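You operate a simulated robot arm through the tools that you are given. There is no shell and no other tool. Be economical: measure what you need, move in short steps, check, and stop when the job is done.

You are at the controls of a simulated two-armed robot. One attempt, no reset.

TASK
Wipe up the spill on the snack counter top with the blue cloth there and put it back.
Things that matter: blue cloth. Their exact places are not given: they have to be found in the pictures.

It is judged by the outcome, as a careful person would: the job done as asked, and still so three seconds after it is handed in. It fails if anything else is knocked over, pushed out of place, dropped, spilled or broken. Flat cloth is picked up by pressing the open fingertips on it (5 to 10 N) and closing them slowly along it; thin cloth reads only 2 to 8 mm in the jaws.

THE ROBOT
Two 7-joint arms with two-finger parallel grippers on one trunk, on a base that drives. Base frame: it is fixed to the floor where the robot stands at the start and does not move with it; the origin is under the middle of the robot, x ahead of it, y to its left, z up; the surface under the hand at the start is at about z = 910. Readings come in mm, degrees, newtons and seconds.
The left shoulder is at the start at [36, 101, 1191], the right one opposite. With the tool pointing down near the work surface each hand reaches from about 220 to 520 mm from the robot's upright axis, wherever it stands, measured 20 degrees to its own side. Payload 2.4 kg a hand.
The tool frame of a hand sits at the grasp point between the pads (the TCP): z along the fingers, y along the line on which they close. The tips reach 24 mm beyond it. Largest opening 68 mm; finger width 17, thickness 10; the body of the gripper, 40 by 70 mm, starts 41 mm behind the TCP.
Orientation is that of the tool frame in the base frame, as a unit quaternion [w, x, y, z]. With the fingers straight down and closing along the base's y, the tool's x points along the base's -x, its y along +y and its z along -z.

THE INTERFACE
- The arms move only by the tool apply_moves. It takes "left_rows", "right_rows" or both (then of equal length, played together; a hand with none holds still); each is a list of rows, each a list of 7 numbers: the shift along the tool's x, y, z in mm, then the turn, a rotation vector about the tool's x, y, z in rad, then the closure, from 0 (fully open) to 1 (shut). In form: [[x, y, z, ax, ay, az, fingers], ...]. A call has 1 to 20 rows; each row shifts and turns the commanded pose from where the row before left it, along the tool's axes as they then stand. A row lasts 0.2 s, in which the tool goes at most 50 mm and 8.6 degrees; a call with a longer step from one row to the next is refused whole, and so is a gripper value outside its range. A pose out of reach is approached as far as the arm can. The call stops where the force on the tool passes 40 N (or 10 N more than at its start, if that is more) or the arm is blocked; 0.2 s more then pass. The fingers move at their own pace (about 72 mm/s each) and stop on an object; they squeeze with about 25 N. The grip force told is the motor's: it shows also when the fingers shut on nothing. Time passes only in rows, and 0.2 s behind the last, so rows that do not move let the fingers close. The reply holds the time, the measured pose of the TCP, the force on the tool along the base axes, the opening and the grip force, in the units named above and with some noise, with the torque about the TCP (base axes, N m) and any sound that the robot's microphone picked up.
- Cameras (640 x 400 px; columns grow to the right, rows downward): "scene" is now at [119.8, -11.7, 1357.9]; the picture's right is [-0.12, -0.99, 0.00], its down [-0.49, 0.06, -0.87] and it looks along [0.86, -0.11, -0.49] (base axes); focal length 220 px, centre (320, 200). "left" rides on the left gripper at [84, -11, -75] in its tool frame; the picture's right is [0.13, 0.99, 0.00], its down [-0.60, 0.08, -0.79] and it looks along [-0.79, 0.10, 0.61] (tool axes); focal length 251 px, centre (320, 200). "right" rides on the right gripper at [84, 11, -75] in its tool frame; the picture's right is [-0.13, 0.99, 0.00], its down [-0.60, -0.08, -0.79] and it looks along [-0.79, -0.10, 0.61] (tool axes); focal length 251 px, centre (320, 200).
- get_image(camera): a new picture of that camera. No time passes.
- move_column(by): slides the trunk up (or, below 0, down) by that many mm; the arms and the scene camera ride with it, the base frame stays. It gives what a move gives, with no picture.
- drive_base(legs): drives the robot by 1 to 6 legs, each [ahead, left, turn to the left] in mm, mm and degrees, along the robot's own axes; the way and the turn of a leg run together, so that a leg with both is an arc; at most 1500 mm and 180 degrees a leg. The arms and the cameras ride along, it lands a little off, and it stops where it bumps. It gives what a move gives.
- pan_tilt(pan, tilt): turns the head with the scene camera to pan (to the left, within 86 degrees either way) and tilt (down, from -29 to 69), counted from straight ahead of the robot. It gives what a move gives.
- probe_pixels(camera, pixels): for up to 12 pixels [column, row] of the newest picture of that camera ("zoom" is the newest enlarged one), the place [x, y, z] in the base frame of the surface seen there, good to about 3 mm. No time passes.
- close_up(camera, box): a new picture of the part [left, top, right, bottom] of that camera's present view, enlarged. No time passes.
- sign_off(): hands the job in; it is judged then, once.

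Go step by step. Measure first, check grasps and placings, and put right what went wrong. The budget is 80 turns and 58 pictures, counting those below and the enlarged ones. Unless the task says otherwise, let go and move clear before handing in, and close with one line.

The tools are called after "Call:" as a command line: name --argument value ..., lists and objects as JSON in quotes. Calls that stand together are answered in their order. apply_moves: Moves the arms, as the interface text tells. Its arguments: {"type":"object","properties":{"left_rows":{"type":"array","items":{"type":"array","items":{"type":"number"}}},"right_rows":{"type":"array","items":{"type":"array","items":{"type":"number"}}}},"required":[]} The other tools are called the same way: move_column (by) slides the trunk up or down; drive_base (legs) drives the base; pan_tilt (pan, tilt) turns the head that bears the scene camera; get_image (camera) takes a picture; probe_pixels (camera, pixels) gives the place of the surface under pixels of a picture; close_up (camera, box) takes an enlarged picture of a part of a camera's view; sign_off () hands the job in.

At the start:

```text
clock: 0.0
left_eef_pos: [420.5, 115.6, 1263.2]
left_orientation: [0.001, 0.0, 1.0, 0.0]
left_contact_force: [0.1, 0.2, -0.5]
left_ft_torque: [0.03, -0.02, 0.01]
left_finger_gap: 68.1
left_finger_force: 0.1
right_eef_pos: [410.0, -189.9, 1233.4]
right_orientation: [0.0, -0.001, 1.0, 0.0]
right_contact_force: [0.7, 0.3, 0.0]
right_ft_torque: [0.01, 0.02, -0.01]
right_finger_gap: 68.0
right_finger_force: 0.1
trunk travel left (down, up): [-404.0, 445.0]
robot x, y, heading: [2.6, 0.4, -0.1]
head pan, tilt: [-7.1, 29.5]
```

scene: 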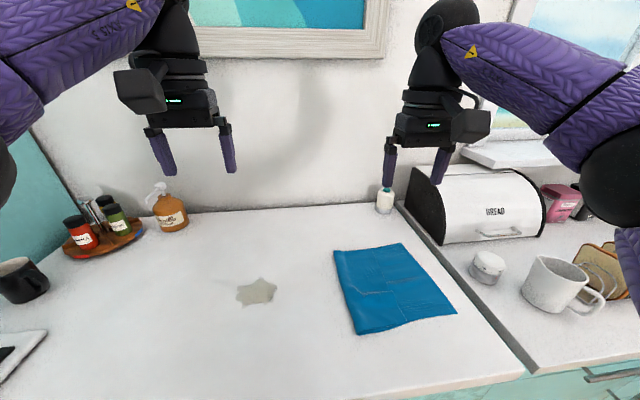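
right: 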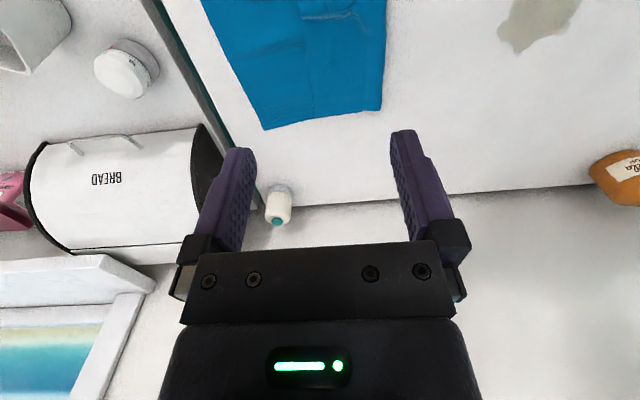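
left: 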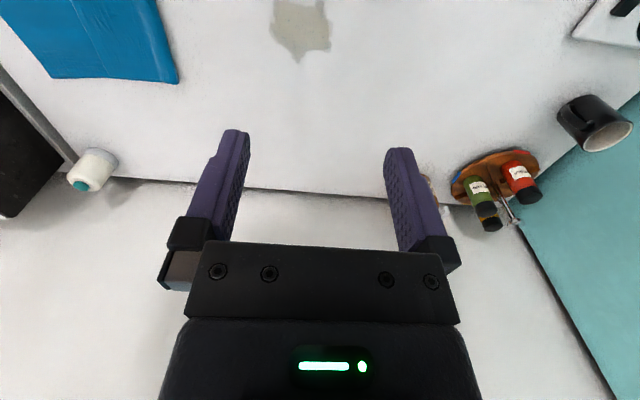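

The scene picture shows the blue cloth around (390,290) and the spill around (257,291). I'll probe their corners and the counter.

Call:
probe_pixels --camera "scene" --pixels '[[335, 251], [403, 244], [456, 312], [357, 333], [390, 290], [237, 290], [276, 290], [257, 279], [256, 304], [300, 330], [385, 210], [470, 330]]'

Call:
close_up --camera "scene" --box '[220, 220, 480, 380]'

```text
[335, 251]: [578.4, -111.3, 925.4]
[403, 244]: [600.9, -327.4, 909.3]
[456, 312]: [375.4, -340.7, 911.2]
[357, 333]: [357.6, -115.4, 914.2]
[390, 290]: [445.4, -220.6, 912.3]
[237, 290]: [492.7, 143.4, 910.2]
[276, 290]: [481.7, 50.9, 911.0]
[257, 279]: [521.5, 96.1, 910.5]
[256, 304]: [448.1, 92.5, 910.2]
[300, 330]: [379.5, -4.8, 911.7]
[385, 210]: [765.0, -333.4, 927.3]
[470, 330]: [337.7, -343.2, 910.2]
```

```text
2.46 times, centred on (350, 300) of scene
```

zoom: 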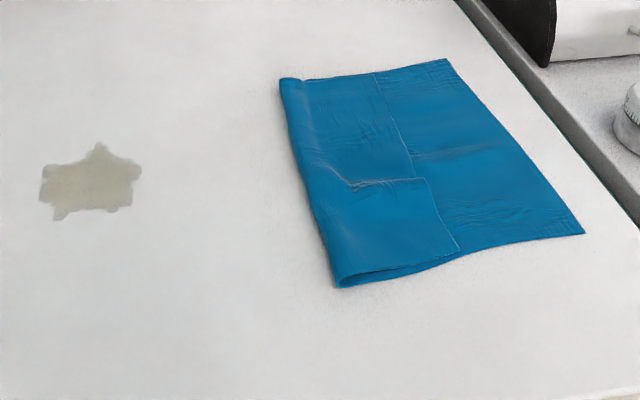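

The cloth lies about x 357–600, y −112 to −340, with its folded edge facing the spill. The spill covers x 448–521, y 51–143. Before driving, I'll look down to see how much clearance there is at the counter front.

Call:
pan_tilt --pan 0 --tilt 62

Call:
get_image --camera "scene"

```text
clock: 1.0
left_eef_pos: [421.3, 115.4, 1263.5]
left_orientation: [0.0, 0.001, 1.0, 0.001]
left_contact_force: [-0.5, -0.9, -0.2]
left_ft_torque: [0.02, 0.01, 0.02]
left_finger_gap: 68.1
left_finger_force: 0.1
right_eef_pos: [410.1, -190.1, 1233.2]
right_orientation: [-0.001, 0.0, 1.0, 0.0]
right_contact_force: [0.0, -0.1, -0.7]
right_ft_torque: [0.0, -0.02, -0.01]
right_finger_gap: 67.9
right_finger_force: 0.1
trunk travel left (down, up): [-404.0, 445.0]
robot x, y, heading: [-1.8, -0.6, -0.2]
head pan, tilt: [0.0, 62.0]
```

```text
53 pictures are left
```

scene: 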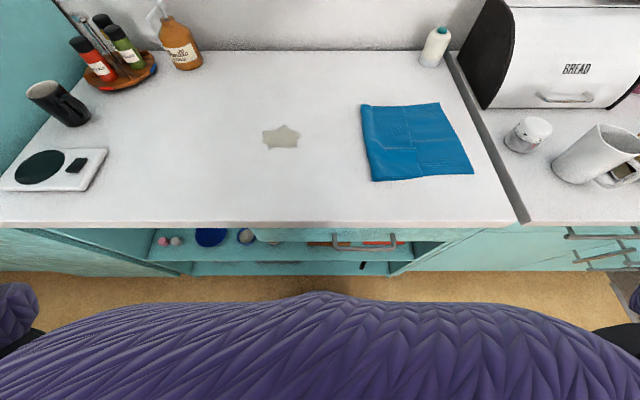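

There's floor between me and the counter front at row ~225. I'll measure the edges.

Call:
probe_pixels --camera "scene" --pixels '[[320, 222], [320, 290], [320, 305], [361, 106], [372, 180], [472, 173], [438, 104], [366, 145], [455, 140], [262, 138], [300, 137], [280, 148]]'

```text
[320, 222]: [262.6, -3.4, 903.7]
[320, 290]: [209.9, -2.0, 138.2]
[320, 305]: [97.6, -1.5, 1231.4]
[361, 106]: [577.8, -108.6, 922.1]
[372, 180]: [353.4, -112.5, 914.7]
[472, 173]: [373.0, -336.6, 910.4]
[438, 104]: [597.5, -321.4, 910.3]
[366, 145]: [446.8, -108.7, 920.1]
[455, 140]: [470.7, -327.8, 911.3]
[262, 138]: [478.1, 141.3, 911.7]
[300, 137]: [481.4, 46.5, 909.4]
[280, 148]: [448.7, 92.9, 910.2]
```

The counter front is at x≈262. I'll shift the base a little to the right and ahead so the left hand can reach both the cloth's fold edge and the spill.

Call:
drive_base --legs '[[40, -60, 0]]'

```text
clock: 2.0
left_eef_pos: [461.8, 53.3, 1263.4]
left_orientation: [-0.001, 0.0, 1.0, 0.0]
left_contact_force: [0.2, -0.2, 0.6]
left_ft_torque: [-0.01, 0.0, -0.01]
left_finger_gap: 67.9
left_finger_force: 0.0
right_eef_pos: [450.0, -251.2, 1233.0]
right_orientation: [0.0, 0.0, 1.0, 0.0]
right_contact_force: [0.1, -0.5, 0.3]
right_ft_torque: [0.01, 0.02, -0.03]
right_finger_gap: 67.9
right_finger_force: 0.1
trunk travel left (down, up): [-404.0, 445.0]
robot x, y, heading: [38.6, -58.2, -0.1]
head pan, tilt: [0.0, 62.0]
```

Moved cleanly. I'll take the right hand aside and bring the left hand above the cloth's fold edge at (470, −150), still well clear of it.

Call:
apply_moves --left_rows '[[0, -40, 10, 0, 0, 0, 0], [0, -40, 30, 0, 0, 0, 0], [0, -40, 35, 0, 0, 0, 0], [-3, -40, 38, 0, 0, 0, 0], [-5, -43, 40, 0, 0, 0, 0], [0, 0, 40, 0, 0, 0, 0], [0, 0, 40, 0, 0, 0, 0], [0, 0, 30, 0, 0, 0, 0]]' --right_rows '[[0, -30, 0, 0, 0, 0, 0], [0, -30, 0, 0, 0, 0, 0], [0, -30, 0, 0, 0, 0, 0], [0, -30, 0, 0, 0, 0, 0], [0, -10, 0, 0, 0, 0, 0], [0, 0, 0, 0, 0, 0, 0], [0, 0, 0, 0, 0, 0, 0], [0, 0, 0, 0, 0, 0, 0]]'

Call:
get_image --camera "left"

Call:
get_image --camera "scene"

```text
refused: row 3 steps farther than a row can; nothing moved
```

```text
52 pictures are left
```

left: 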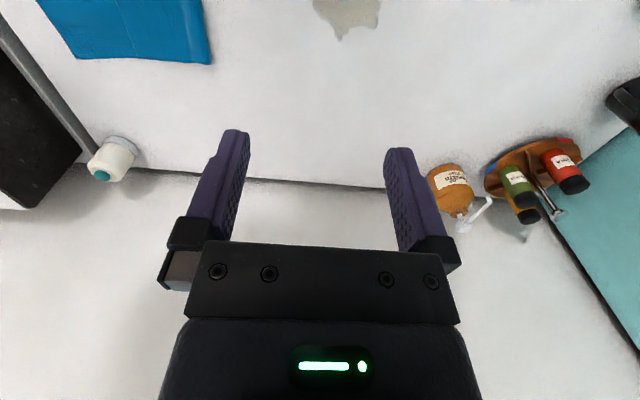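

```text
51 pictures are left
```

scene: 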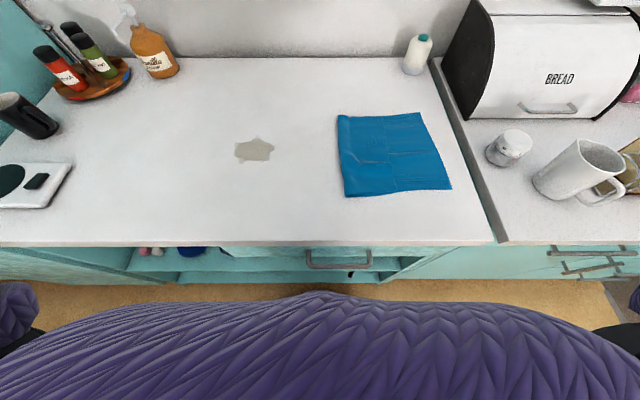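

The call was refused because one step was too long, so nothing moved. I'll redo it with shorter rows.

Call:
apply_moves --left_rows '[[0, -30, 30, 0, 0, 0, 0], [0, -30, 30, 0, 0, 0, 0], [0, -30, 30, 0, 0, 0, 0], [-2, -30, 30, 0, 0, 0, 0], [-2, -30, 30, 0, 0, 0, 0], [-2, -30, 30, 0, 0, 0, 0], [-2, -23, 35, 0, 0, 0, 0], [0, 0, 40, 0, 0, 0, 0]]' --right_rows '[[0, -30, 0, 0, 0, 0, 0], [0, -30, 0, 0, 0, 0, 0], [0, -30, 0, 0, 0, 0, 0], [0, -30, 0, 0, 0, 0, 0], [0, -10, 0, 0, 0, 0, 0], [0, 0, 0, 0, 0, 0, 0], [0, 0, 0, 0, 0, 0, 0], [0, 0, 0, 0, 0, 0, 0]]'

Call:
get_image --camera "left"

Call:
get_image --camera "scene"

```text
clock: 3.8
left_eef_pos: [468.2, -142.3, 1016.7]
left_orientation: [-0.001, 0.0, 1.0, 0.0]
left_contact_force: [0.7, -0.5, 0.2]
left_ft_torque: [0.0, 0.01, 0.02]
left_finger_gap: 68.3
left_finger_force: 0.0
left hand out of reach, approached as far as the arm can: row 7
right_eef_pos: [435.8, -369.3, 1226.1]
right_orientation: [0.001, 0.001, 1.0, 0.0]
right_contact_force: [-0.4, -0.4, -0.1]
right_ft_torque: [0.0, 0.0, -0.03]
right_finger_gap: 68.0
right_finger_force: 0.0
right hand out of reach, approached as far as the arm can: row 4, 5
trunk travel left (down, up): [-404.0, 445.0]
robot x, y, heading: [43.4, -62.9, -0.1]
head pan, tilt: [0.0, 62.0]
```

```text
50 pictures are left
```

left: 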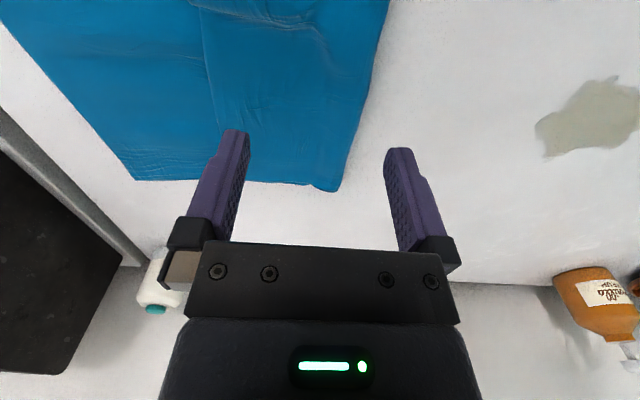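

```text
49 pictures are left
```

scene: 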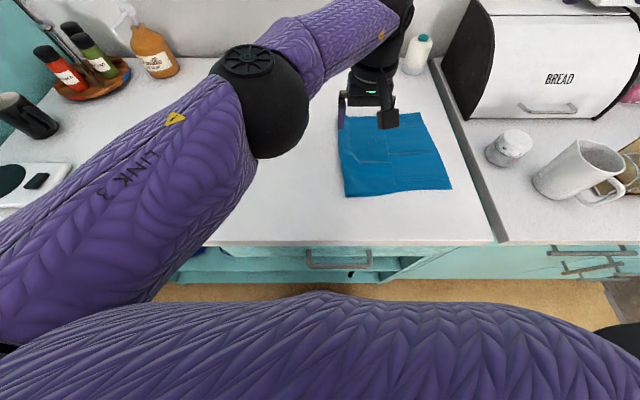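

The left hand is over the fold edge at y −142, so the left finger would sit right on the boundary. I'll shift 15 mm further onto the cloth and descend near contact.

Call:
apply_moves --left_rows '[[0, -15, 20, 0, 0, 0, 0], [0, 0, 30, 0, 0, 0, 0], [0, 0, 15, 0, 0, 0, 0], [0, 0, 0, 0, 0, 0, 0]]'

Call:
get_image --camera "left"

```text
clock: 4.8
left_eef_pos: [461.1, -138.8, 966.2]
left_orientation: [-0.001, 0.0, 1.0, -0.001]
left_contact_force: [0.2, -0.4, -0.2]
left_ft_torque: [0.04, 0.02, -0.02]
left_finger_gap: 67.9
left_finger_force: 0.0
left hand out of reach, approached as far as the arm can: row 1, 3
right_eef_pos: [436.4, -369.3, 1225.5]
right_orientation: [0.002, 0.001, 1.0, -0.002]
right_contact_force: [-0.2, 0.6, -0.1]
right_ft_torque: [-0.01, -0.04, 0.01]
right_finger_gap: 67.8
right_finger_force: 0.1
trunk travel left (down, up): [-404.0, 445.0]
robot x, y, heading: [41.2, -58.5, 0.3]
head pan, tilt: [0.0, 62.0]
```

```text
48 pictures are left
```

left: 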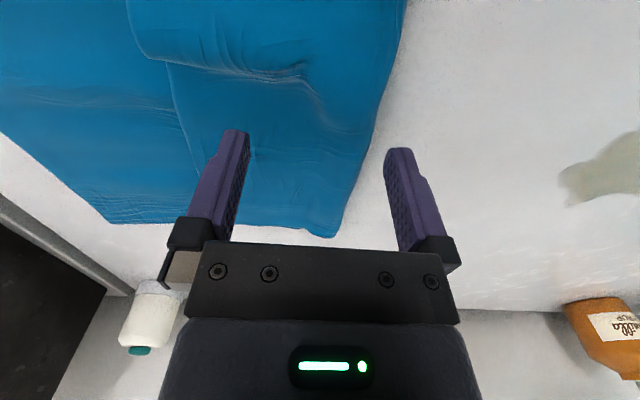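

The arm is at its reach limit here. I'll raise it slightly and shift the base 60 mm right and 25 mm ahead.

Call:
apply_moves --left_rows '[[0, 0, -30, 0, 0, 0, 0], [0, 0, 0, 0, 0, 0, 0]]'

Call:
drive_base --legs '[[25, -60, 0]]'

```text
clock: 5.4
left_eef_pos: [461.9, -139.5, 997.4]
left_orientation: [0.001, 0.001, 1.0, -0.001]
left_contact_force: [0.0, -0.1, 0.1]
left_ft_torque: [0.01, 0.03, 0.01]
left_finger_gap: 67.9
left_finger_force: 0.1
right_eef_pos: [435.9, -368.2, 1226.3]
right_orientation: [0.001, 0.001, 1.0, 0.0]
right_contact_force: [0.9, -0.4, -0.6]
right_ft_torque: [-0.02, -0.01, -0.03]
right_finger_gap: 68.1
right_finger_force: 0.0
trunk travel left (down, up): [-404.0, 445.0]
robot x, y, heading: [41.3, -61.7, -0.4]
head pan, tilt: [0.0, 62.0]
```

```text
clock: 6.4
left_eef_pos: [487.6, -199.9, 996.2]
left_orientation: [0.0, 0.0, 1.0, 0.0]
left_contact_force: [0.1, 0.1, -0.4]
left_ft_torque: [-0.02, -0.01, 0.01]
left_finger_gap: 68.2
left_finger_force: 0.1
right_eef_pos: [461.1, -429.2, 1226.7]
right_orientation: [0.001, 0.0, 1.0, 0.0]
right_contact_force: [-0.5, 0.1, -0.2]
right_ft_torque: [-0.01, 0.04, 0.03]
right_finger_gap: 67.9
right_finger_force: 0.0
trunk travel left (down, up): [-404.0, 445.0]
robot x, y, heading: [61.8, -124.5, -0.1]
head pan, tilt: [0.0, 62.0]
```

Now I'll move to (472, −152) and descend to just above the cloth.

Call:
apply_moves --left_rows '[[8, 24, 0, 0, 0, 0, 0], [7, 24, 10, 0, 0, 0, 0], [0, 0, 25, 0, 0, 0, 0], [0, 0, 10, 0, 0, 0, 0], [0, 0, 0, 0, 0, 0, 0]]'

Call:
get_image --camera "left"

```text
clock: 7.6
left_eef_pos: [473.5, -149.5, 950.3]
left_orientation: [0.001, 0.0, 1.0, 0.0]
left_contact_force: [-0.3, -0.3, 0.1]
left_ft_torque: [0.02, 0.0, 0.0]
left_finger_gap: 67.9
left_finger_force: 0.0
right_eef_pos: [461.4, -428.4, 1226.6]
right_orientation: [0.001, 0.0, 1.0, 0.0]
right_contact_force: [0.7, 0.2, -0.8]
right_ft_torque: [0.0, 0.01, 0.02]
right_finger_gap: 67.8
right_finger_force: 0.0
trunk travel left (down, up): [-404.0, 445.0]
robot x, y, heading: [66.8, -121.7, 0.1]
head pan, tilt: [0.0, 62.0]
```

```text
47 pictures are left
```

left: 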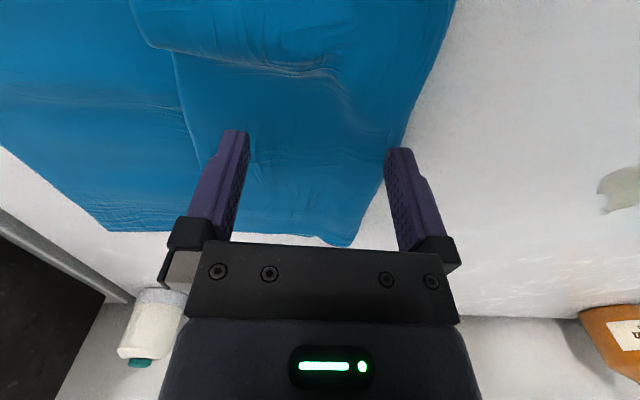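

The left fingertip is right at the fold edge (388,150). I'll shift 12 mm onto the cloth and press down in small steps.

Call:
apply_moves --left_rows '[[0, -12, 0, 0, 0, 0, 0], [0, 0, 5, 0, 0, 0, 0], [0, 0, 4, 0, 0, 0, 0], [0, 0, 3, 0, 0, 0, 0], [0, 0, 0, 0, 0, 0, 0]]'

```text
clock: 8.8
left_eef_pos: [472.1, -162.5, 941.8]
left_orientation: [0.0, 0.0, 1.0, 0.001]
left_contact_force: [0.1, 0.2, 0.0]
left_ft_torque: [0.01, 0.0, -0.02]
left_finger_gap: 67.9
left_finger_force: 0.0
right_eef_pos: [460.7, -428.7, 1226.0]
right_orientation: [0.0, 0.001, 1.0, -0.001]
right_contact_force: [-0.2, 0.3, 0.5]
right_ft_torque: [-0.01, -0.02, -0.03]
right_finger_gap: 68.0
right_finger_force: 0.1
trunk travel left (down, up): [-404.0, 445.0]
robot x, y, heading: [64.0, -123.5, 0.0]
head pan, tilt: [0.0, 62.0]
```

Not touching yet; continuing down.

Call:
apply_moves --left_rows '[[0, 0, 2, 0, 0, 0, 0], [0, 0, 2, 0, 0, 0, 0], [0, 0, 2, 0, 0, 0, 0], [0, 0, 0, 0, 0, 0, 0]]'

```text
clock: 9.8
left_eef_pos: [472.7, -162.9, 936.2]
left_orientation: [0.003, 0.0, 1.0, -0.001]
left_contact_force: [5.1, 1.7, 27.8]
left_ft_torque: [0.18, -0.11, -0.03]
left_finger_gap: 68.1
left_finger_force: 0.1
right_eef_pos: [459.8, -427.6, 1227.4]
right_orientation: [0.002, 0.002, 1.0, 0.0]
right_contact_force: [1.4, -0.1, 0.3]
right_ft_torque: [-0.01, 0.02, 0.0]
right_finger_gap: 68.1
right_finger_force: 0.0
trunk travel left (down, up): [-404.0, 445.0]
robot x, y, heading: [64.6, -122.2, 0.1]
head pan, tilt: [0.0, 62.0]
```

27.8 N is too hard; I'll back off by 1 mm.

Call:
apply_moves --left_rows '[[0, 0, -1.2, 0, 0, 0, 0], [0, 0, 0, 0, 0, 0, 0]]'

```text
clock: 10.4
left_eef_pos: [473.0, -162.7, 934.7]
left_orientation: [0.001, 0.0, 1.0, 0.0]
left_contact_force: [5.1, 0.3, 23.0]
left_ft_torque: [-0.04, -0.11, 0.02]
left_finger_gap: 67.9
left_finger_force: 0.0
right_eef_pos: [460.5, -428.5, 1227.7]
right_orientation: [0.0, 0.0, 1.0, -0.001]
right_contact_force: [0.2, -0.3, 0.3]
right_ft_torque: [0.0, -0.02, -0.04]
right_finger_gap: 68.0
right_finger_force: 0.1
trunk travel left (down, up): [-404.0, 445.0]
robot x, y, heading: [65.2, -114.4, -0.0]
head pan, tilt: [0.0, 62.0]
```

Call:
apply_moves --left_rows '[[0, 0, -1.8, 0, 0, 0, 0], [0, 0, -1.5, 0, 0, 0, 0], [0, 0, 0, 0, 0, 0, 0]]'

```text
clock: 11.2
left_eef_pos: [471.6, -162.4, 938.0]
left_orientation: [-0.001, 0.0, 1.0, 0.0]
left_contact_force: [0.1, 0.0, -0.3]
left_ft_torque: [-0.02, 0.02, 0.05]
left_finger_gap: 68.0
left_finger_force: 0.0
right_eef_pos: [461.0, -429.4, 1226.6]
right_orientation: [0.0, 0.001, 1.0, 0.001]
right_contact_force: [0.5, -0.1, 0.9]
right_ft_torque: [0.01, 0.0, 0.0]
right_finger_gap: 68.0
right_finger_force: 0.0
trunk travel left (down, up): [-404.0, 445.0]
robot x, y, heading: [64.2, -118.7, -0.1]
head pan, tilt: [0.0, 62.0]
```

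Clear now; I'll press in 1 mm steps.

Call:
apply_moves --left_rows '[[0, 0, 1, 0, 0, 0, 0], [0, 0, 0.7, 0, 0, 0, 0], [0, 0, 0, 0, 0, 0, 0]]'

```text
clock: 12.0
left_eef_pos: [471.8, -163.0, 937.1]
left_orientation: [0.001, 0.0, 1.0, 0.0]
left_contact_force: [0.0, -0.1, 0.8]
left_ft_torque: [0.04, -0.03, -0.01]
left_finger_gap: 68.1
left_finger_force: 0.1
right_eef_pos: [461.0, -428.6, 1225.7]
right_orientation: [0.0, 0.001, 1.0, 0.0]
right_contact_force: [-0.1, -0.1, -0.4]
right_ft_torque: [0.03, 0.0, -0.01]
right_finger_gap: 68.0
right_finger_force: 0.0
trunk travel left (down, up): [-404.0, 445.0]
robot x, y, heading: [64.8, -119.3, -0.3]
head pan, tilt: [0.0, 62.0]
```

Call:
apply_moves --left_rows '[[0, 0, 0.6, 0, 0, 0, 0], [0, 0, 0, 0, 0, 0, 0]]'

```text
clock: 12.6
left_eef_pos: [471.7, -163.0, 936.1]
left_orientation: [0.001, 0.0, 1.0, 0.0]
left_contact_force: [-0.9, 1.0, 1.5]
left_ft_torque: [0.0, 0.02, 0.01]
left_finger_gap: 67.8
left_finger_force: 0.0
right_eef_pos: [462.2, -428.7, 1227.0]
right_orientation: [0.001, 0.001, 1.0, 0.0]
right_contact_force: [0.6, -0.1, 0.6]
right_ft_torque: [-0.01, -0.01, -0.02]
right_finger_gap: 67.9
right_finger_force: 0.1
trunk travel left (down, up): [-404.0, 445.0]
robot x, y, heading: [61.6, -118.9, 0.1]
head pan, tilt: [0.0, 62.0]
```

Call:
apply_moves --left_rows '[[0, 0, 0.8, 0, 0, 0, 0], [0, 0, 0, 0, 0, 0, 0]]'

```text
clock: 13.2
left_eef_pos: [471.8, -163.6, 934.9]
left_orientation: [0.001, 0.001, 1.0, 0.0]
left_contact_force: [1.2, -0.6, 10.4]
left_ft_torque: [-0.03, 0.03, 0.02]
left_finger_gap: 68.0
left_finger_force: 0.0
right_eef_pos: [461.7, -429.4, 1227.2]
right_orientation: [0.001, 0.001, 1.0, -0.001]
right_contact_force: [0.2, 0.3, -0.4]
right_ft_torque: [0.02, 0.0, 0.0]
right_finger_gap: 67.9
right_finger_force: 0.2
trunk travel left (down, up): [-404.0, 445.0]
robot x, y, heading: [69.2, -123.3, -0.2]
head pan, tilt: [0.0, 62.0]
```

About 10 N. Now I'll ease off a hair and close slowly along the cloth.

Call:
apply_moves --left_rows '[[0, 0, -0.2, 0, 0, 0, 0.08], [0, 0, 0, 0, 0, 0, 0.16], [0, 0, 0, 0, 0, 0, 0.24], [0, 0, 0, 0, 0, 0, 0.32], [0, 0, 0, 0, 0, 0, 0.4], [0, 0, 0, 0, 0, 0, 0.48], [0, 0, 0, 0, 0, 0, 0.56], [0, 0, 0, 0, 0, 0, 0.64], [0, 0, 0, 0, 0, 0, 0.72], [0, 0, 0, 0, 0, 0, 0.8], [0, 0, 0, 0, 0, 0, 0.88], [0, 0, 0, 0, 0, 0, 0.95], [0, 0, 0, 0, 0, 0, 1], [0, 0, 0, 0, 0, 0, 1], [0, 0, 0, 0, 0, 0, 1]]'

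Call:
get_image --camera "left"

Call:
get_image --camera "scene"

```text
clock: 16.4
left_eef_pos: [470.7, -162.9, 937.0]
left_orientation: [0.001, 0.0, 1.0, 0.0]
left_contact_force: [-0.7, -1.6, 13.5]
left_ft_torque: [-0.09, 0.0, -0.06]
left_finger_gap: 5.1
left_finger_force: 25.2
right_eef_pos: [461.5, -428.3, 1226.1]
right_orientation: [0.001, 0.001, 1.0, 0.0]
right_contact_force: [0.0, 0.2, -0.5]
right_ft_torque: [0.02, -0.01, 0.0]
right_finger_gap: 68.2
right_finger_force: 0.1
trunk travel left (down, up): [-404.0, 445.0]
robot x, y, heading: [65.3, -121.7, -0.3]
head pan, tilt: [0.0, 62.0]
```

```text
46 pictures are left
```

left: 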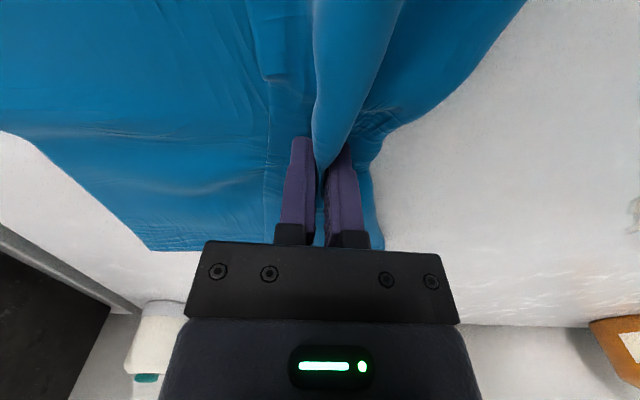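

```text
45 pictures are left
```

scene: 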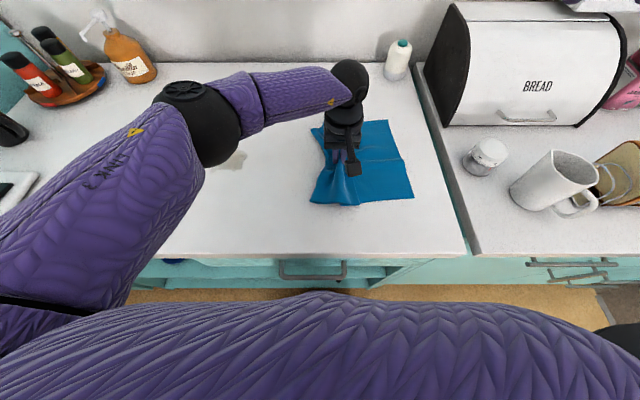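

Grip is good, with 5 mm of cloth in the jaws. I'll drag it left about half way, keeping light contact, and check how the arm and cloth behave.

Call:
apply_moves --left_rows '[[0, 10, -0.5, 0, 0, 0, 1], [-2, 18, 0, 0, 0, 0, 1], [-2, 18, 0, 0, 0, 0, 1], [-2, 18, 0, 0, 0, 0, 1], [-2, 18, 0, 0, 0, 0, 1], [-2, 18, 0, 0, 0, 0, 1], [-2, 18, 0, 0, 0, 0, 1], [0, 18, 0, 0, 0, 0, 1], [0, 0, 0, 0, 0, 0, 1]]'

Call:
get_image --camera "scene"

```text
clock: 18.4
left_eef_pos: [482.9, -28.1, 935.9]
left_orientation: [0.001, 0.001, 1.0, 0.0]
left_contact_force: [-0.4, -4.3, 21.6]
left_ft_torque: [-0.17, 0.02, 0.02]
left_finger_gap: 4.7
left_finger_force: 25.3
right_eef_pos: [460.5, -430.4, 1228.1]
right_orientation: [0.002, 0.001, 1.0, 0.0]
right_contact_force: [0.1, 0.3, -0.1]
right_ft_torque: [-0.01, -0.01, -0.02]
right_finger_gap: 67.8
right_finger_force: 0.1
trunk travel left (down, up): [-404.0, 445.0]
robot x, y, heading: [65.1, -120.9, 0.1]
head pan, tilt: [0.0, 62.0]
```

```text
44 pictures are left
```

scene: 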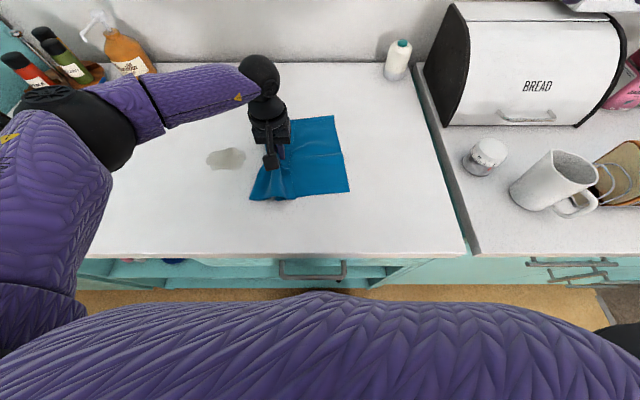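

The cloth follows well. The elbow is nearing the caddy in the picture, so I'll measure its height and the caddy's.

Call:
probe_pixels --camera "scene" --pixels '[[95, 120], [110, 165], [60, 100], [50, 42], [40, 33], [25, 68], [145, 105], [105, 15], [128, 55], [65, 80]]'

```text
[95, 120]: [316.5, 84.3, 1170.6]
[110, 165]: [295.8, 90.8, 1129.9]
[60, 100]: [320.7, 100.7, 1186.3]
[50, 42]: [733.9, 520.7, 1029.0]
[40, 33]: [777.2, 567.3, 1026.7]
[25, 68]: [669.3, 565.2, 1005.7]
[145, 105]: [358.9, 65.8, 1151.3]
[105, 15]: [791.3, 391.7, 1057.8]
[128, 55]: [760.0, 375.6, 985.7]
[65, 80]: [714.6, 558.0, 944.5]
```

The elbow is high (z > 1100) and far from everything. I'll continue dragging across the spill.

Call:
apply_moves --left_rows '[[0, 10, -1, 0, 0, 0, 1], [0, 18, 0, 0, 0, 0, 1], [0, 18, 0, 0, 0, 0, 1], [0, 18, 0, 0, 0, 0, 1], [0, 18, 0, 0, 0, 0, 1], [0, 18, 0, 0, 0, 0, 1], [0, 18, 0, 0, 0, 0, 1], [0, 18, 0, 0, 0, 0, 1], [0, 18, 0, 0, 0, 0, 1], [0, 15, 0, 0, 0, 0, 1], [0, 0, 0, 0, 0, 0, 1]]'

Call:
get_image --camera "scene"

```text
clock: 20.8
left_eef_pos: [485.5, 142.3, 935.9]
left_orientation: [0.0, 0.0, 1.0, 0.0]
left_contact_force: [0.8, -1.0, 2.3]
left_ft_torque: [-0.05, -0.02, 0.0]
left_finger_gap: 3.9
left_finger_force: 25.0
right_eef_pos: [460.8, -429.7, 1227.1]
right_orientation: [0.001, 0.001, 1.0, 0.0]
right_contact_force: [-0.1, 0.5, -1.1]
right_ft_torque: [-0.01, 0.02, 0.0]
right_finger_gap: 67.9
right_finger_force: 0.1
trunk travel left (down, up): [-404.0, 445.0]
robot x, y, heading: [65.1, -122.3, -0.2]
head pan, tilt: [0.0, 62.0]
```

```text
43 pictures are left
```

scene: 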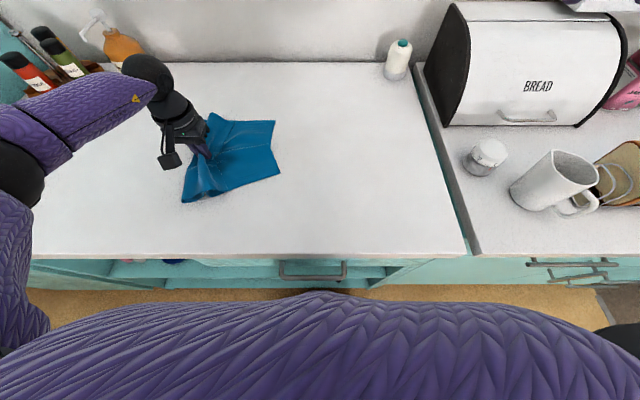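

The cloth now lies over the spill. I'll rub with light pressure: passes back and forth in y at three x lanes covering it.

Call:
apply_moves --left_rows '[[0, 0, 1.2, 0, 0, 0, 1], [-15, 0, 0, 0, 0, 0, 1], [-15, -5, 0, 0, 0, 0, 1], [0, -20, 0, 0, 0, 0, 1], [0, -20, 0, 0, 0, 0, 1], [0, -20, 0, 0, 0, 0, 1], [0, -20, 0, 0, 0, 0, 1], [0, -15, 0, 0, 0, 0, 1], [15, 0, 0, 0, 0, 0, 1], [15, 0, 0, 0, 0, 0, 1], [0, 20, 0, 0, 0, 0, 1], [0, 20, 0, 0, 0, 0, 1], [0, 20, 0, 0, 0, 0, 1], [0, 20, 0, 0, 0, 0, 1], [0, 20, 0, 0, 0, 0, 1], [0, 0, 0, 0, 0, 0, 1]]'

Call:
get_image --camera "scene"

```text
clock: 24.2
left_eef_pos: [484.5, 142.4, 935.3]
left_orientation: [-0.001, -0.001, 1.0, 0.0]
left_contact_force: [-0.9, -4.9, 10.9]
left_ft_torque: [-0.14, 0.01, 0.0]
left_finger_gap: 4.1
left_finger_force: 24.4
right_eef_pos: [460.2, -430.1, 1227.1]
right_orientation: [0.0, 0.001, 1.0, 0.0]
right_contact_force: [0.0, 0.2, 0.1]
right_ft_torque: [0.01, 0.02, 0.02]
right_finger_gap: 68.1
right_finger_force: 0.1
trunk travel left (down, up): [-404.0, 445.0]
robot x, y, heading: [63.2, -122.8, -0.1]
head pan, tilt: [0.0, 62.0]
```

```text
42 pictures are left
```

scene: 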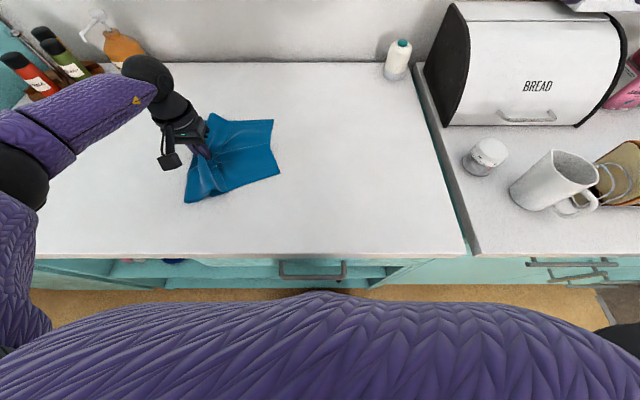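

Now the near lane (x ≈ 455), back and forth again.

Call:
apply_moves --left_rows '[[15, 0, 0, 0, 0, 0, 1], [15, -5, 0, 0, 0, 0, 1], [0, -20, 0, 0, 0, 0, 1], [0, -20, 0, 0, 0, 0, 1], [0, -20, 0, 0, 0, 0, 1], [0, -20, 0, 0, 0, 0, 1], [0, -15, 0, 0, 0, 0, 1], [-15, 0, 0, 0, 0, 0, 1], [0, 20, 0, 0, 0, 0, 1], [0, 20, 0, 0, 0, 0, 1], [0, 20, 0, 0, 0, 0, 1], [0, 20, 0, 0, 0, 0, 1], [0, 20, 0, 0, 0, 0, 1], [-15, 0, 0, 0, 0, 0, 1], [0, 0, 0, 0, 0, 0, 1]]'

Call:
get_image --camera "scene"

```text
clock: 27.4
left_eef_pos: [481.8, 142.6, 935.8]
left_orientation: [0.001, -0.002, 1.0, 0.0]
left_contact_force: [-4.3, 1.2, 11.8]
left_ft_torque: [0.01, 0.12, 0.01]
left_finger_gap: 4.1
left_finger_force: 25.3
right_eef_pos: [459.1, -430.0, 1226.7]
right_orientation: [0.002, 0.0, 1.0, 0.0]
right_contact_force: [0.6, -0.3, 0.5]
right_ft_torque: [0.0, 0.0, 0.02]
right_finger_gap: 68.1
right_finger_force: 0.1
trunk travel left (down, up): [-404.0, 445.0]
robot x, y, heading: [66.8, -119.4, -0.0]
head pan, tilt: [0.0, 62.0]
```

```text
41 pictures are left
```

scene: 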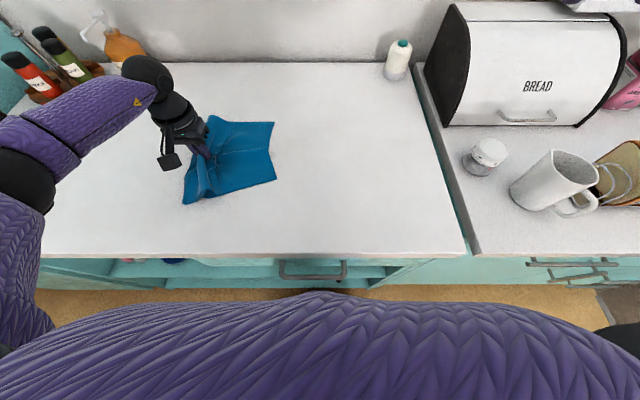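

To check the counter before letting go, I'll lift the cloth about 90 mm and look underneath.

Call:
apply_moves --left_rows '[[0, 0, -20, 0, 0, 0, 1], [0, -15, -25, 0, 0, 0, 1], [0, -15, -25, 0, 0, 0, 1], [0, -15, -25, 0, 0, 0, 1], [0, -15, -20, 0, 0, 0, 1], [0, 0, 0, 0, 0, 0, 1]]'

Call:
get_image --camera "left"

Call:
get_image --camera "scene"

```text
clock: 28.8
left_eef_pos: [484.1, 81.7, 1049.6]
left_orientation: [0.001, 0.0, 1.0, 0.0]
left_contact_force: [0.8, 0.6, 0.2]
left_ft_torque: [-0.01, 0.0, 0.01]
left_finger_gap: 4.0
left_finger_force: 24.5
right_eef_pos: [460.9, -428.6, 1225.4]
right_orientation: [0.0, 0.0, 1.0, -0.001]
right_contact_force: [0.8, 0.1, 0.4]
right_ft_torque: [0.01, -0.02, 0.01]
right_finger_gap: 67.8
right_finger_force: 0.1
trunk travel left (down, up): [-404.0, 445.0]
robot x, y, heading: [64.9, -120.4, 0.2]
head pan, tilt: [0.0, 62.0]
```

```text
40 pictures are left
```

left: 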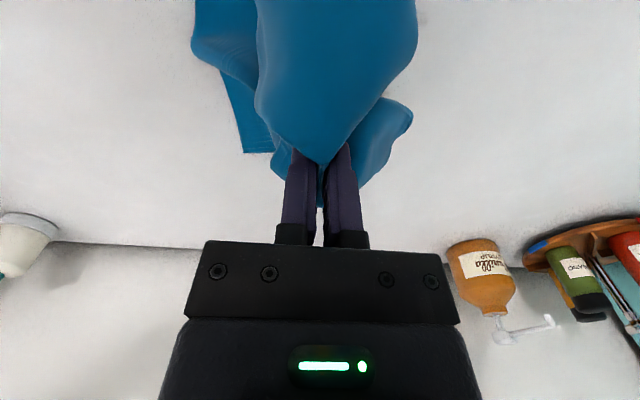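

```text
39 pictures are left
```

scene: 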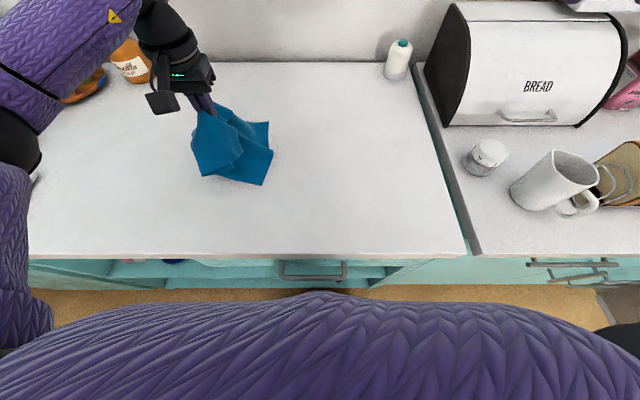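

The visible counter at the left/far side looks clean. I'll lift the cloth fully and shift right to see the whole spill area.

Call:
apply_moves --left_rows '[[0, -20, -25, 0, 0, 0, 1], [0, -20, -25, 0, 0, 0, 1], [0, -25, -25, 0, 0, 0, 1], [0, -25, -20, 0, 0, 0, 1], [0, -25, 0, 0, 0, 0, 1], [0, -25, 0, 0, 0, 0, 1], [0, -25, 0, 0, 0, 0, 1], [0, 0, 0, 0, 0, 0, 1]]'

Call:
get_image --camera "scene"

Call:
get_image --camera "left"

```text
clock: 30.6
left_eef_pos: [483.8, -83.2, 1144.4]
left_orientation: [0.0, 0.0, 1.0, 0.0]
left_contact_force: [-0.3, 0.2, 0.4]
left_ft_torque: [-0.02, 0.0, -0.03]
left_finger_gap: 4.0
left_finger_force: 25.5
right_eef_pos: [460.9, -429.6, 1224.9]
right_orientation: [0.0, 0.0, 1.0, -0.001]
right_contact_force: [0.6, 0.3, 0.6]
right_ft_torque: [0.0, 0.0, 0.02]
right_finger_gap: 68.1
right_finger_force: 0.0
trunk travel left (down, up): [-404.0, 445.0]
robot x, y, heading: [65.6, -120.4, -0.1]
head pan, tilt: [0.0, 62.0]
```

```text
38 pictures are left
```

scene: 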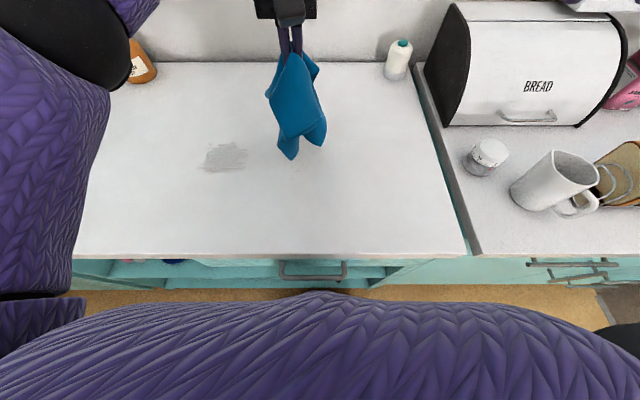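

```text
37 pictures are left
```

left: 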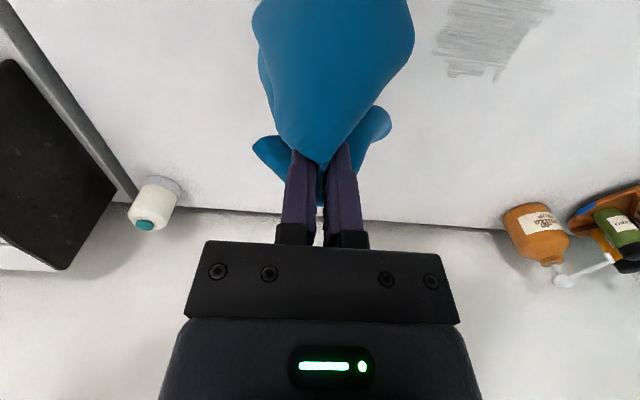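

A faint streaky residue remains at scene (225,157), so more rubbing is needed. I'll zoom in for its extent.

Call:
close_up --camera "scene" --box '[160, 120, 288, 200]'

Call:
probe_pixels --camera "scene" --pixels '[[200, 157], [249, 155], [225, 143], [222, 174]]'

```text
5.00 times, centred on (224, 160) of scene
```

zoom: 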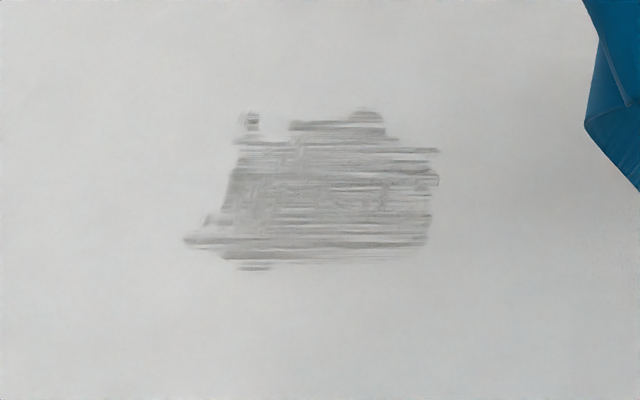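

```text
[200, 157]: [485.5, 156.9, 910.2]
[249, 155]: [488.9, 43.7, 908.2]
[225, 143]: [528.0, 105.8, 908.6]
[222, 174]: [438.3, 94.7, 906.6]
```

The residue covers x 440–528, y 45–157. I'll lay the cloth down again, moving left, and then rub harder in closer lanes.

Call:
apply_moves --left_rows '[[0, 0, 0, 0, 0, 0, 1], [0, 10, 30, 0, 0, 0, 1], [0, 15, 30, 0, 0, 0, 1], [0, 20, 30, 0, 0, 0, 1], [0, 20, 30, 0, 0, 0, 1], [0, 20, 30, 0, 0, 0, 1], [0, 20, 25, 0, 0, 0, 1], [0, 15, 20, 0, 0, 0, 1], [0, 10, 6, 0, 0, 0, 1], [0, 0, 0, 0, 0, 0, 1]]'

Call:
get_image --camera "scene"

```text
clock: 32.8
left_eef_pos: [484.9, 48.2, 943.5]
left_orientation: [0.001, 0.0, 1.0, 0.0]
left_contact_force: [-0.3, -0.4, 0.6]
left_ft_torque: [-0.03, 0.02, 0.01]
left_finger_gap: 4.1
left_finger_force: 25.0
right_eef_pos: [460.6, -428.5, 1226.2]
right_orientation: [0.001, 0.001, 1.0, -0.001]
right_contact_force: [0.1, 0.8, 1.2]
right_ft_torque: [0.0, 0.02, 0.0]
right_finger_gap: 67.8
right_finger_force: 0.0
trunk travel left (down, up): [-404.0, 445.0]
robot x, y, heading: [67.4, -121.1, 0.1]
head pan, tilt: [0.0, 62.0]
```

```text
35 pictures are left
```

scene: 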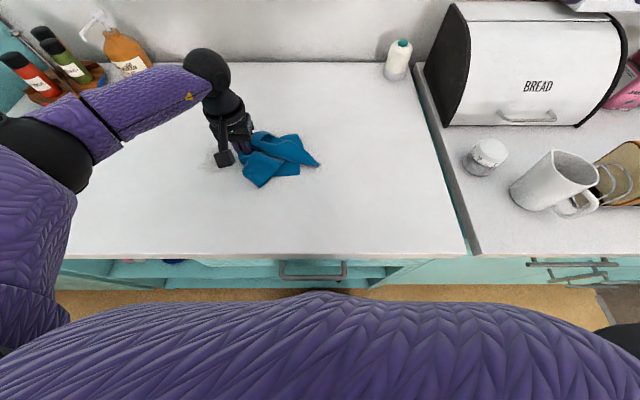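

The cloth is down, bunched around the grip. I'll press to about 15 N and rub the first lanes.

Call:
apply_moves --left_rows '[[-18, -5, 4, 0, 0, 0, 1], [-18, 0, 3.5, 0, 0, 0, 1], [0, 22, 1, 0, 0, 0, 1], [0, 22, 0, 0, 0, 0, 1], [0, 22, 0, 0, 0, 0, 1], [0, 22, 0, 0, 0, 0, 1], [0, 22, 0, 0, 0, 0, 1], [12, 5, 0, 0, 0, 0, 1], [0, -23, 0, 0, 0, 0, 1], [0, -23, 0, 0, 0, 0, 1], [0, -23, 0, 0, 0, 0, 1], [0, -23, 0, 0, 0, 0, 1], [0, -23, 0, 0, 0, 0, 1], [12, 0, 0, 0, 0, 0, 1], [0, 23, 0, 0, 0, 0, 1], [0, 23, 0, 0, 0, 0, 1], [0, 23, 0, 0, 0, 0, 1], [0, 23, 0, 0, 0, 0, 1], [0, 23, 0, 0, 0, 0, 1]]'

```text
clock: 34.7
left_eef_pos: [509.4, 154.1, 939.4]
left_orientation: [0.004, -0.003, 1.0, 0.003]
left_contact_force: [-2.9, 3.4, 18.3]
left_ft_torque: [0.03, 0.06, -0.02]
left_finger_gap: 3.9
left_finger_force: 25.0
right_eef_pos: [459.9, -429.6, 1227.5]
right_orientation: [0.002, 0.001, 1.0, 0.001]
right_contact_force: [0.2, -0.2, -1.1]
right_ft_torque: [0.0, 0.02, -0.02]
right_finger_gap: 67.8
right_finger_force: 0.0
trunk travel left (down, up): [-404.0, 445.0]
robot x, y, heading: [68.1, -119.2, -0.3]
head pan, tilt: [0.0, 62.0]
stopped in row 9 (left hand): the force on the tool passed its limit at 43 N (the readings are from after the stop); the commanded pose is now the measured one
```

Force spiked past 40 N on the cloth layers and the move stopped at (509,154). I'll ease 1 mm and continue the lanes.

Call:
apply_moves --left_rows '[[0, -10, -0.5, 0, 0, 0, 1], [0, -20, 0, 0, 0, 0, 1], [0, -20, 0, 0, 0, 0, 1], [0, -20, 0, 0, 0, 0, 1], [0, -20, 0, 0, 0, 0, 1], [0, -18, 0, 0, 0, 0, 1], [12, 0, 0, 0, 0, 0, 1], [0, 20, 0, 0, 0, 0, 1], [0, 20, 0, 0, 0, 0, 1], [0, 20, 0, 0, 0, 0, 1], [0, 20, 0, 0, 0, 0, 1], [0, 20, 0, 0, 0, 0, 1], [12, 8, 0, 0, 0, 0, 1], [0, -20, 0, 0, 0, 0, 1], [0, -20, 0, 0, 0, 0, 1], [0, -20, 0, 0, 0, 0, 1], [0, -20, 0, 0, 0, 0, 1], [0, -20, 0, 0, 0, 0, 1], [0, -8, 0, 0, 0, 0, 1], [0, 0, 0, 0, 0, 0, 1]]'

Call:
get_image --camera "scene"

```text
clock: 37.0
left_eef_pos: [496.9, 104.8, 938.9]
left_orientation: [0.004, 0.0, 1.0, 0.002]
left_contact_force: [-3.1, -2.5, 22.6]
left_ft_torque: [-0.08, 0.04, 0.01]
left_finger_gap: 4.3
left_finger_force: 25.0
right_eef_pos: [459.9, -429.3, 1226.4]
right_orientation: [0.001, 0.001, 1.0, 0.0]
right_contact_force: [-0.2, 0.2, -0.9]
right_ft_torque: [0.01, 0.0, 0.04]
right_finger_gap: 68.0
right_finger_force: 0.1
trunk travel left (down, up): [-404.0, 445.0]
robot x, y, heading: [66.1, -117.3, -0.2]
head pan, tilt: [0.0, 62.0]
stopped in row 11 (left hand): the force on the tool passed its limit at 41 N (the readings are from after the stop); the commanded pose is now the measured one
```

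```text
34 pictures are left
```

scene: 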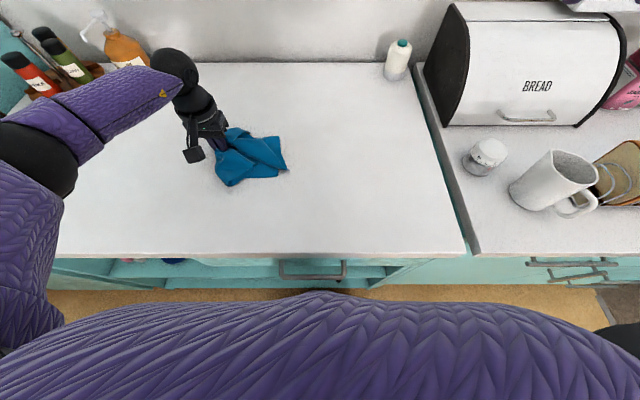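

I'll ease up 2 mm and finish the middle and near lanes.

Call:
apply_moves --left_rows '[[0, 10, -2, 0, 0, 0, 1], [0, 20, 0, 0, 0, 0, 1], [0, 20, 0, 0, 0, 0, 1], [12, 3, 0, 0, 0, 0, 1], [0, -20, 0, 0, 0, 0, 1], [0, -20, 0, 0, 0, 0, 1], [0, -20, 0, 0, 0, 0, 1], [0, -20, 0, 0, 0, 0, 1], [0, -20, 0, 0, 0, 0, 1], [0, -15, 0, 0, 0, 0, 1], [12, 0, 0, 0, 0, 0, 1], [0, 20, 0, 0, 0, 0, 1], [0, 20, 0, 0, 0, 0, 1], [0, 20, 0, 0, 0, 0, 1], [0, 20, 0, 0, 0, 0, 1], [0, 20, 0, 0, 0, 0, 1], [0, 15, 0, 0, 0, 0, 1], [12, 0, 0, 0, 0, 0, 1], [0, -20, 0, 0, 0, 0, 1], [0, -20, 0, 0, 0, 0, 1]]'

```text
clock: 41.2
left_eef_pos: [461.5, 118.4, 938.7]
left_orientation: [0.004, -0.002, 1.0, 0.001]
left_contact_force: [0.7, 4.8, 14.2]
left_ft_torque: [0.11, -0.01, -0.01]
left_finger_gap: 4.3
left_finger_force: 24.2
right_eef_pos: [460.1, -429.8, 1226.0]
right_orientation: [0.001, 0.0, 1.0, 0.0]
right_contact_force: [-0.4, 0.0, 0.4]
right_ft_torque: [0.05, 0.01, -0.02]
right_finger_gap: 67.8
right_finger_force: 0.0
trunk travel left (down, up): [-404.0, 445.0]
robot x, y, heading: [62.2, -123.1, 0.1]
head pan, tilt: [0.0, 62.0]
```

Good, 14 N and steady. Now I'll finish this lane, then the nearest lane, then cross strokes along x.

Call:
apply_moves --left_rows '[[0, -20, 0, 0, 0, 0, 1], [0, -20, 0, 0, 0, 0, 1], [0, -20, 0, 0, 0, 0, 1], [0, -15, 0, 0, 0, 0, 1], [12, 0, 0, 0, 0, 0, 1], [0, 20, 0, 0, 0, 0, 1], [0, 20, 0, 0, 0, 0, 1], [0, 20, 0, 0, 0, 0, 1], [0, 20, 0, 0, 0, 0, 1], [0, 20, 0, 0, 0, 0, 1], [0, 12, 0, 0, 0, 0, 1], [-20, 0, 0, 0, 0, 0, 1], [-20, 0, 0, 0, 0, 0, 1], [-20, 0, 0, 0, 0, 0, 1], [-20, 0, 0, 0, 0, 0, 1], [0, -15, 0, 0, 0, 0, 1], [20, 0, 0, 0, 0, 0, 1], [20, 0, 0, 0, 0, 0, 1], [20, 0, 0, 0, 0, 0, 1], [20, 0, 0, 0, 0, 0, 1]]'

Call:
apply_moves --left_rows '[[0, -15, 0, 0, 0, 0, 1], [-20, 0, 0, 0, 0, 0, 1], [-20, 0, 0, 0, 0, 0, 1], [-20, 0, 0, 0, 0, 0, 1], [-20, 0, 0, 0, 0, 0, 1], [0, -15, 0, 0, 0, 0, 1], [20, 0, 0, 0, 0, 0, 1], [20, 0, 0, 0, 0, 0, 1], [20, 0, 0, 0, 0, 0, 1], [20, 0, 0, 0, 0, 0, 1], [0, -15, 0, 0, 0, 0, 1], [-20, 0, 0, 0, 0, 0, 1], [-20, 0, 0, 0, 0, 0, 1], [-20, 0, 0, 0, 0, 0, 1], [-20, 0, 0, 0, 0, 0, 1], [0, -15, 0, 0, 0, 0, 1], [20, 0, 0, 0, 0, 0, 1], [20, 0, 0, 0, 0, 0, 1], [20, 0, 0, 0, 0, 0, 1], [20, 0, 0, 0, 0, 0, 1]]'

```text
clock: 45.4
left_eef_pos: [449.2, 139.2, 938.2]
left_orientation: [0.002, -0.001, 1.0, 0.002]
left_contact_force: [4.5, 0.1, 19.0]
left_ft_torque: [0.0, -0.1, 0.08]
left_finger_gap: 4.3
left_finger_force: 24.3
right_eef_pos: [461.0, -430.0, 1226.3]
right_orientation: [0.002, 0.001, 1.0, 0.0]
right_contact_force: [-0.2, 0.2, 0.0]
right_ft_torque: [0.02, 0.01, -0.01]
right_finger_gap: 67.8
right_finger_force: 0.1
trunk travel left (down, up): [-404.0, 445.0]
robot x, y, heading: [65.8, -122.3, -0.0]
head pan, tilt: [0.0, 62.0]
```

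```text
clock: 49.6
left_eef_pos: [450.3, 80.5, 938.5]
left_orientation: [0.002, -0.002, 1.0, 0.002]
left_contact_force: [5.1, -0.2, 21.2]
left_ft_torque: [0.02, -0.11, 0.03]
left_finger_gap: 4.0
left_finger_force: 25.3
right_eef_pos: [461.1, -430.7, 1227.0]
right_orientation: [0.001, 0.001, 1.0, 0.0]
right_contact_force: [-0.2, -0.6, -0.7]
right_ft_torque: [0.04, 0.04, -0.01]
right_finger_gap: 68.0
right_finger_force: 0.1
trunk travel left (down, up): [-404.0, 445.0]
robot x, y, heading: [65.5, -118.7, -0.1]
head pan, tilt: [0.0, 62.0]
```

Smooth, around 20 N. Finishing the last cross strokes at the right side, then lifting to check.

Call:
apply_moves --left_rows '[[0, -15, 0, 0, 0, 0, 1], [-20, 0, 0, 0, 0, 0, 1], [-20, 0, 0, 0, 0, 0, 1], [-20, 0, 0, 0, 0, 0, 1], [-20, 0, 0, 0, 0, 0, 1], [0, -15, 0, 0, 0, 0, 1], [20, 0, 0, 0, 0, 0, 1], [20, 0, 0, 0, 0, 0, 1], [20, 0, 0, 0, 0, 0, 1], [20, 0, 0, 0, 0, 0, 1], [-20, -10, 0, 0, 0, 0, 1], [-15, 0, -15, 0, 0, 0, 1], [0, -25, -35, 0, 0, 0, 1], [0, -25, -35, 0, 0, 0, 1], [0, -25, -35, 0, 0, 0, 1], [0, -25, -35, 0, 0, 0, 1], [0, -25, -35, 0, 0, 0, 1], [0, -20, -20, 0, 0, 0, 1], [0, 0, 0, 0, 0, 0, 1]]'

Call:
get_image --camera "scene"

Call:
close_up --camera "scene" --box '[160, 120, 288, 200]'

```text
clock: 53.6
left_eef_pos: [485.1, -105.7, 1148.8]
left_orientation: [0.002, -0.001, 1.0, 0.002]
left_contact_force: [-0.8, 0.7, -0.1]
left_ft_torque: [-0.01, 0.0, 0.02]
left_finger_gap: 4.1
left_finger_force: 25.1
right_eef_pos: [461.2, -430.4, 1226.4]
right_orientation: [0.001, 0.001, 1.0, -0.001]
right_contact_force: [-0.3, 1.2, -0.2]
right_ft_torque: [0.0, 0.01, -0.03]
right_finger_gap: 68.1
right_finger_force: 0.1
trunk travel left (down, up): [-404.0, 445.0]
robot x, y, heading: [66.4, -117.1, -0.2]
head pan, tilt: [0.0, 62.0]
```

```text
33 pictures are left
```

scene: 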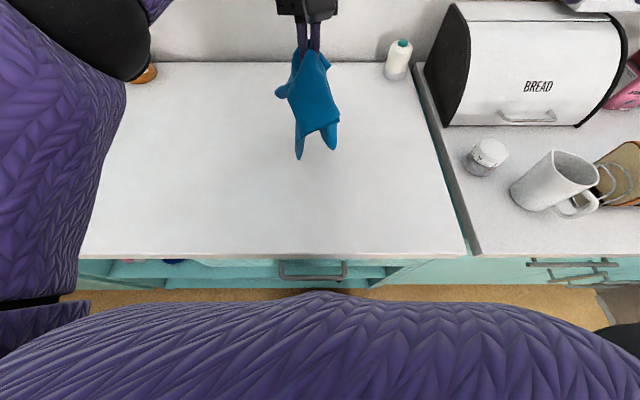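

```text
5.00 times, centred on (224, 160) of scene
```

zoom: 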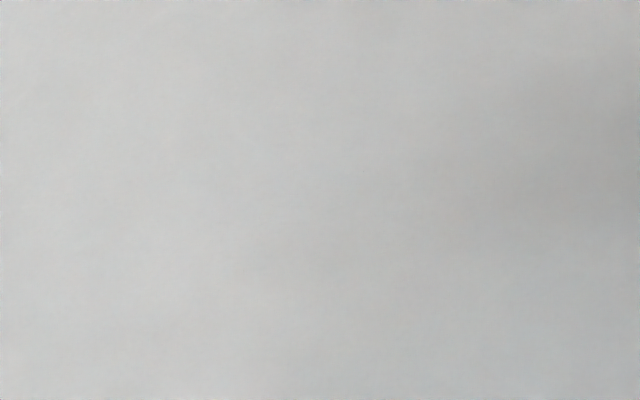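

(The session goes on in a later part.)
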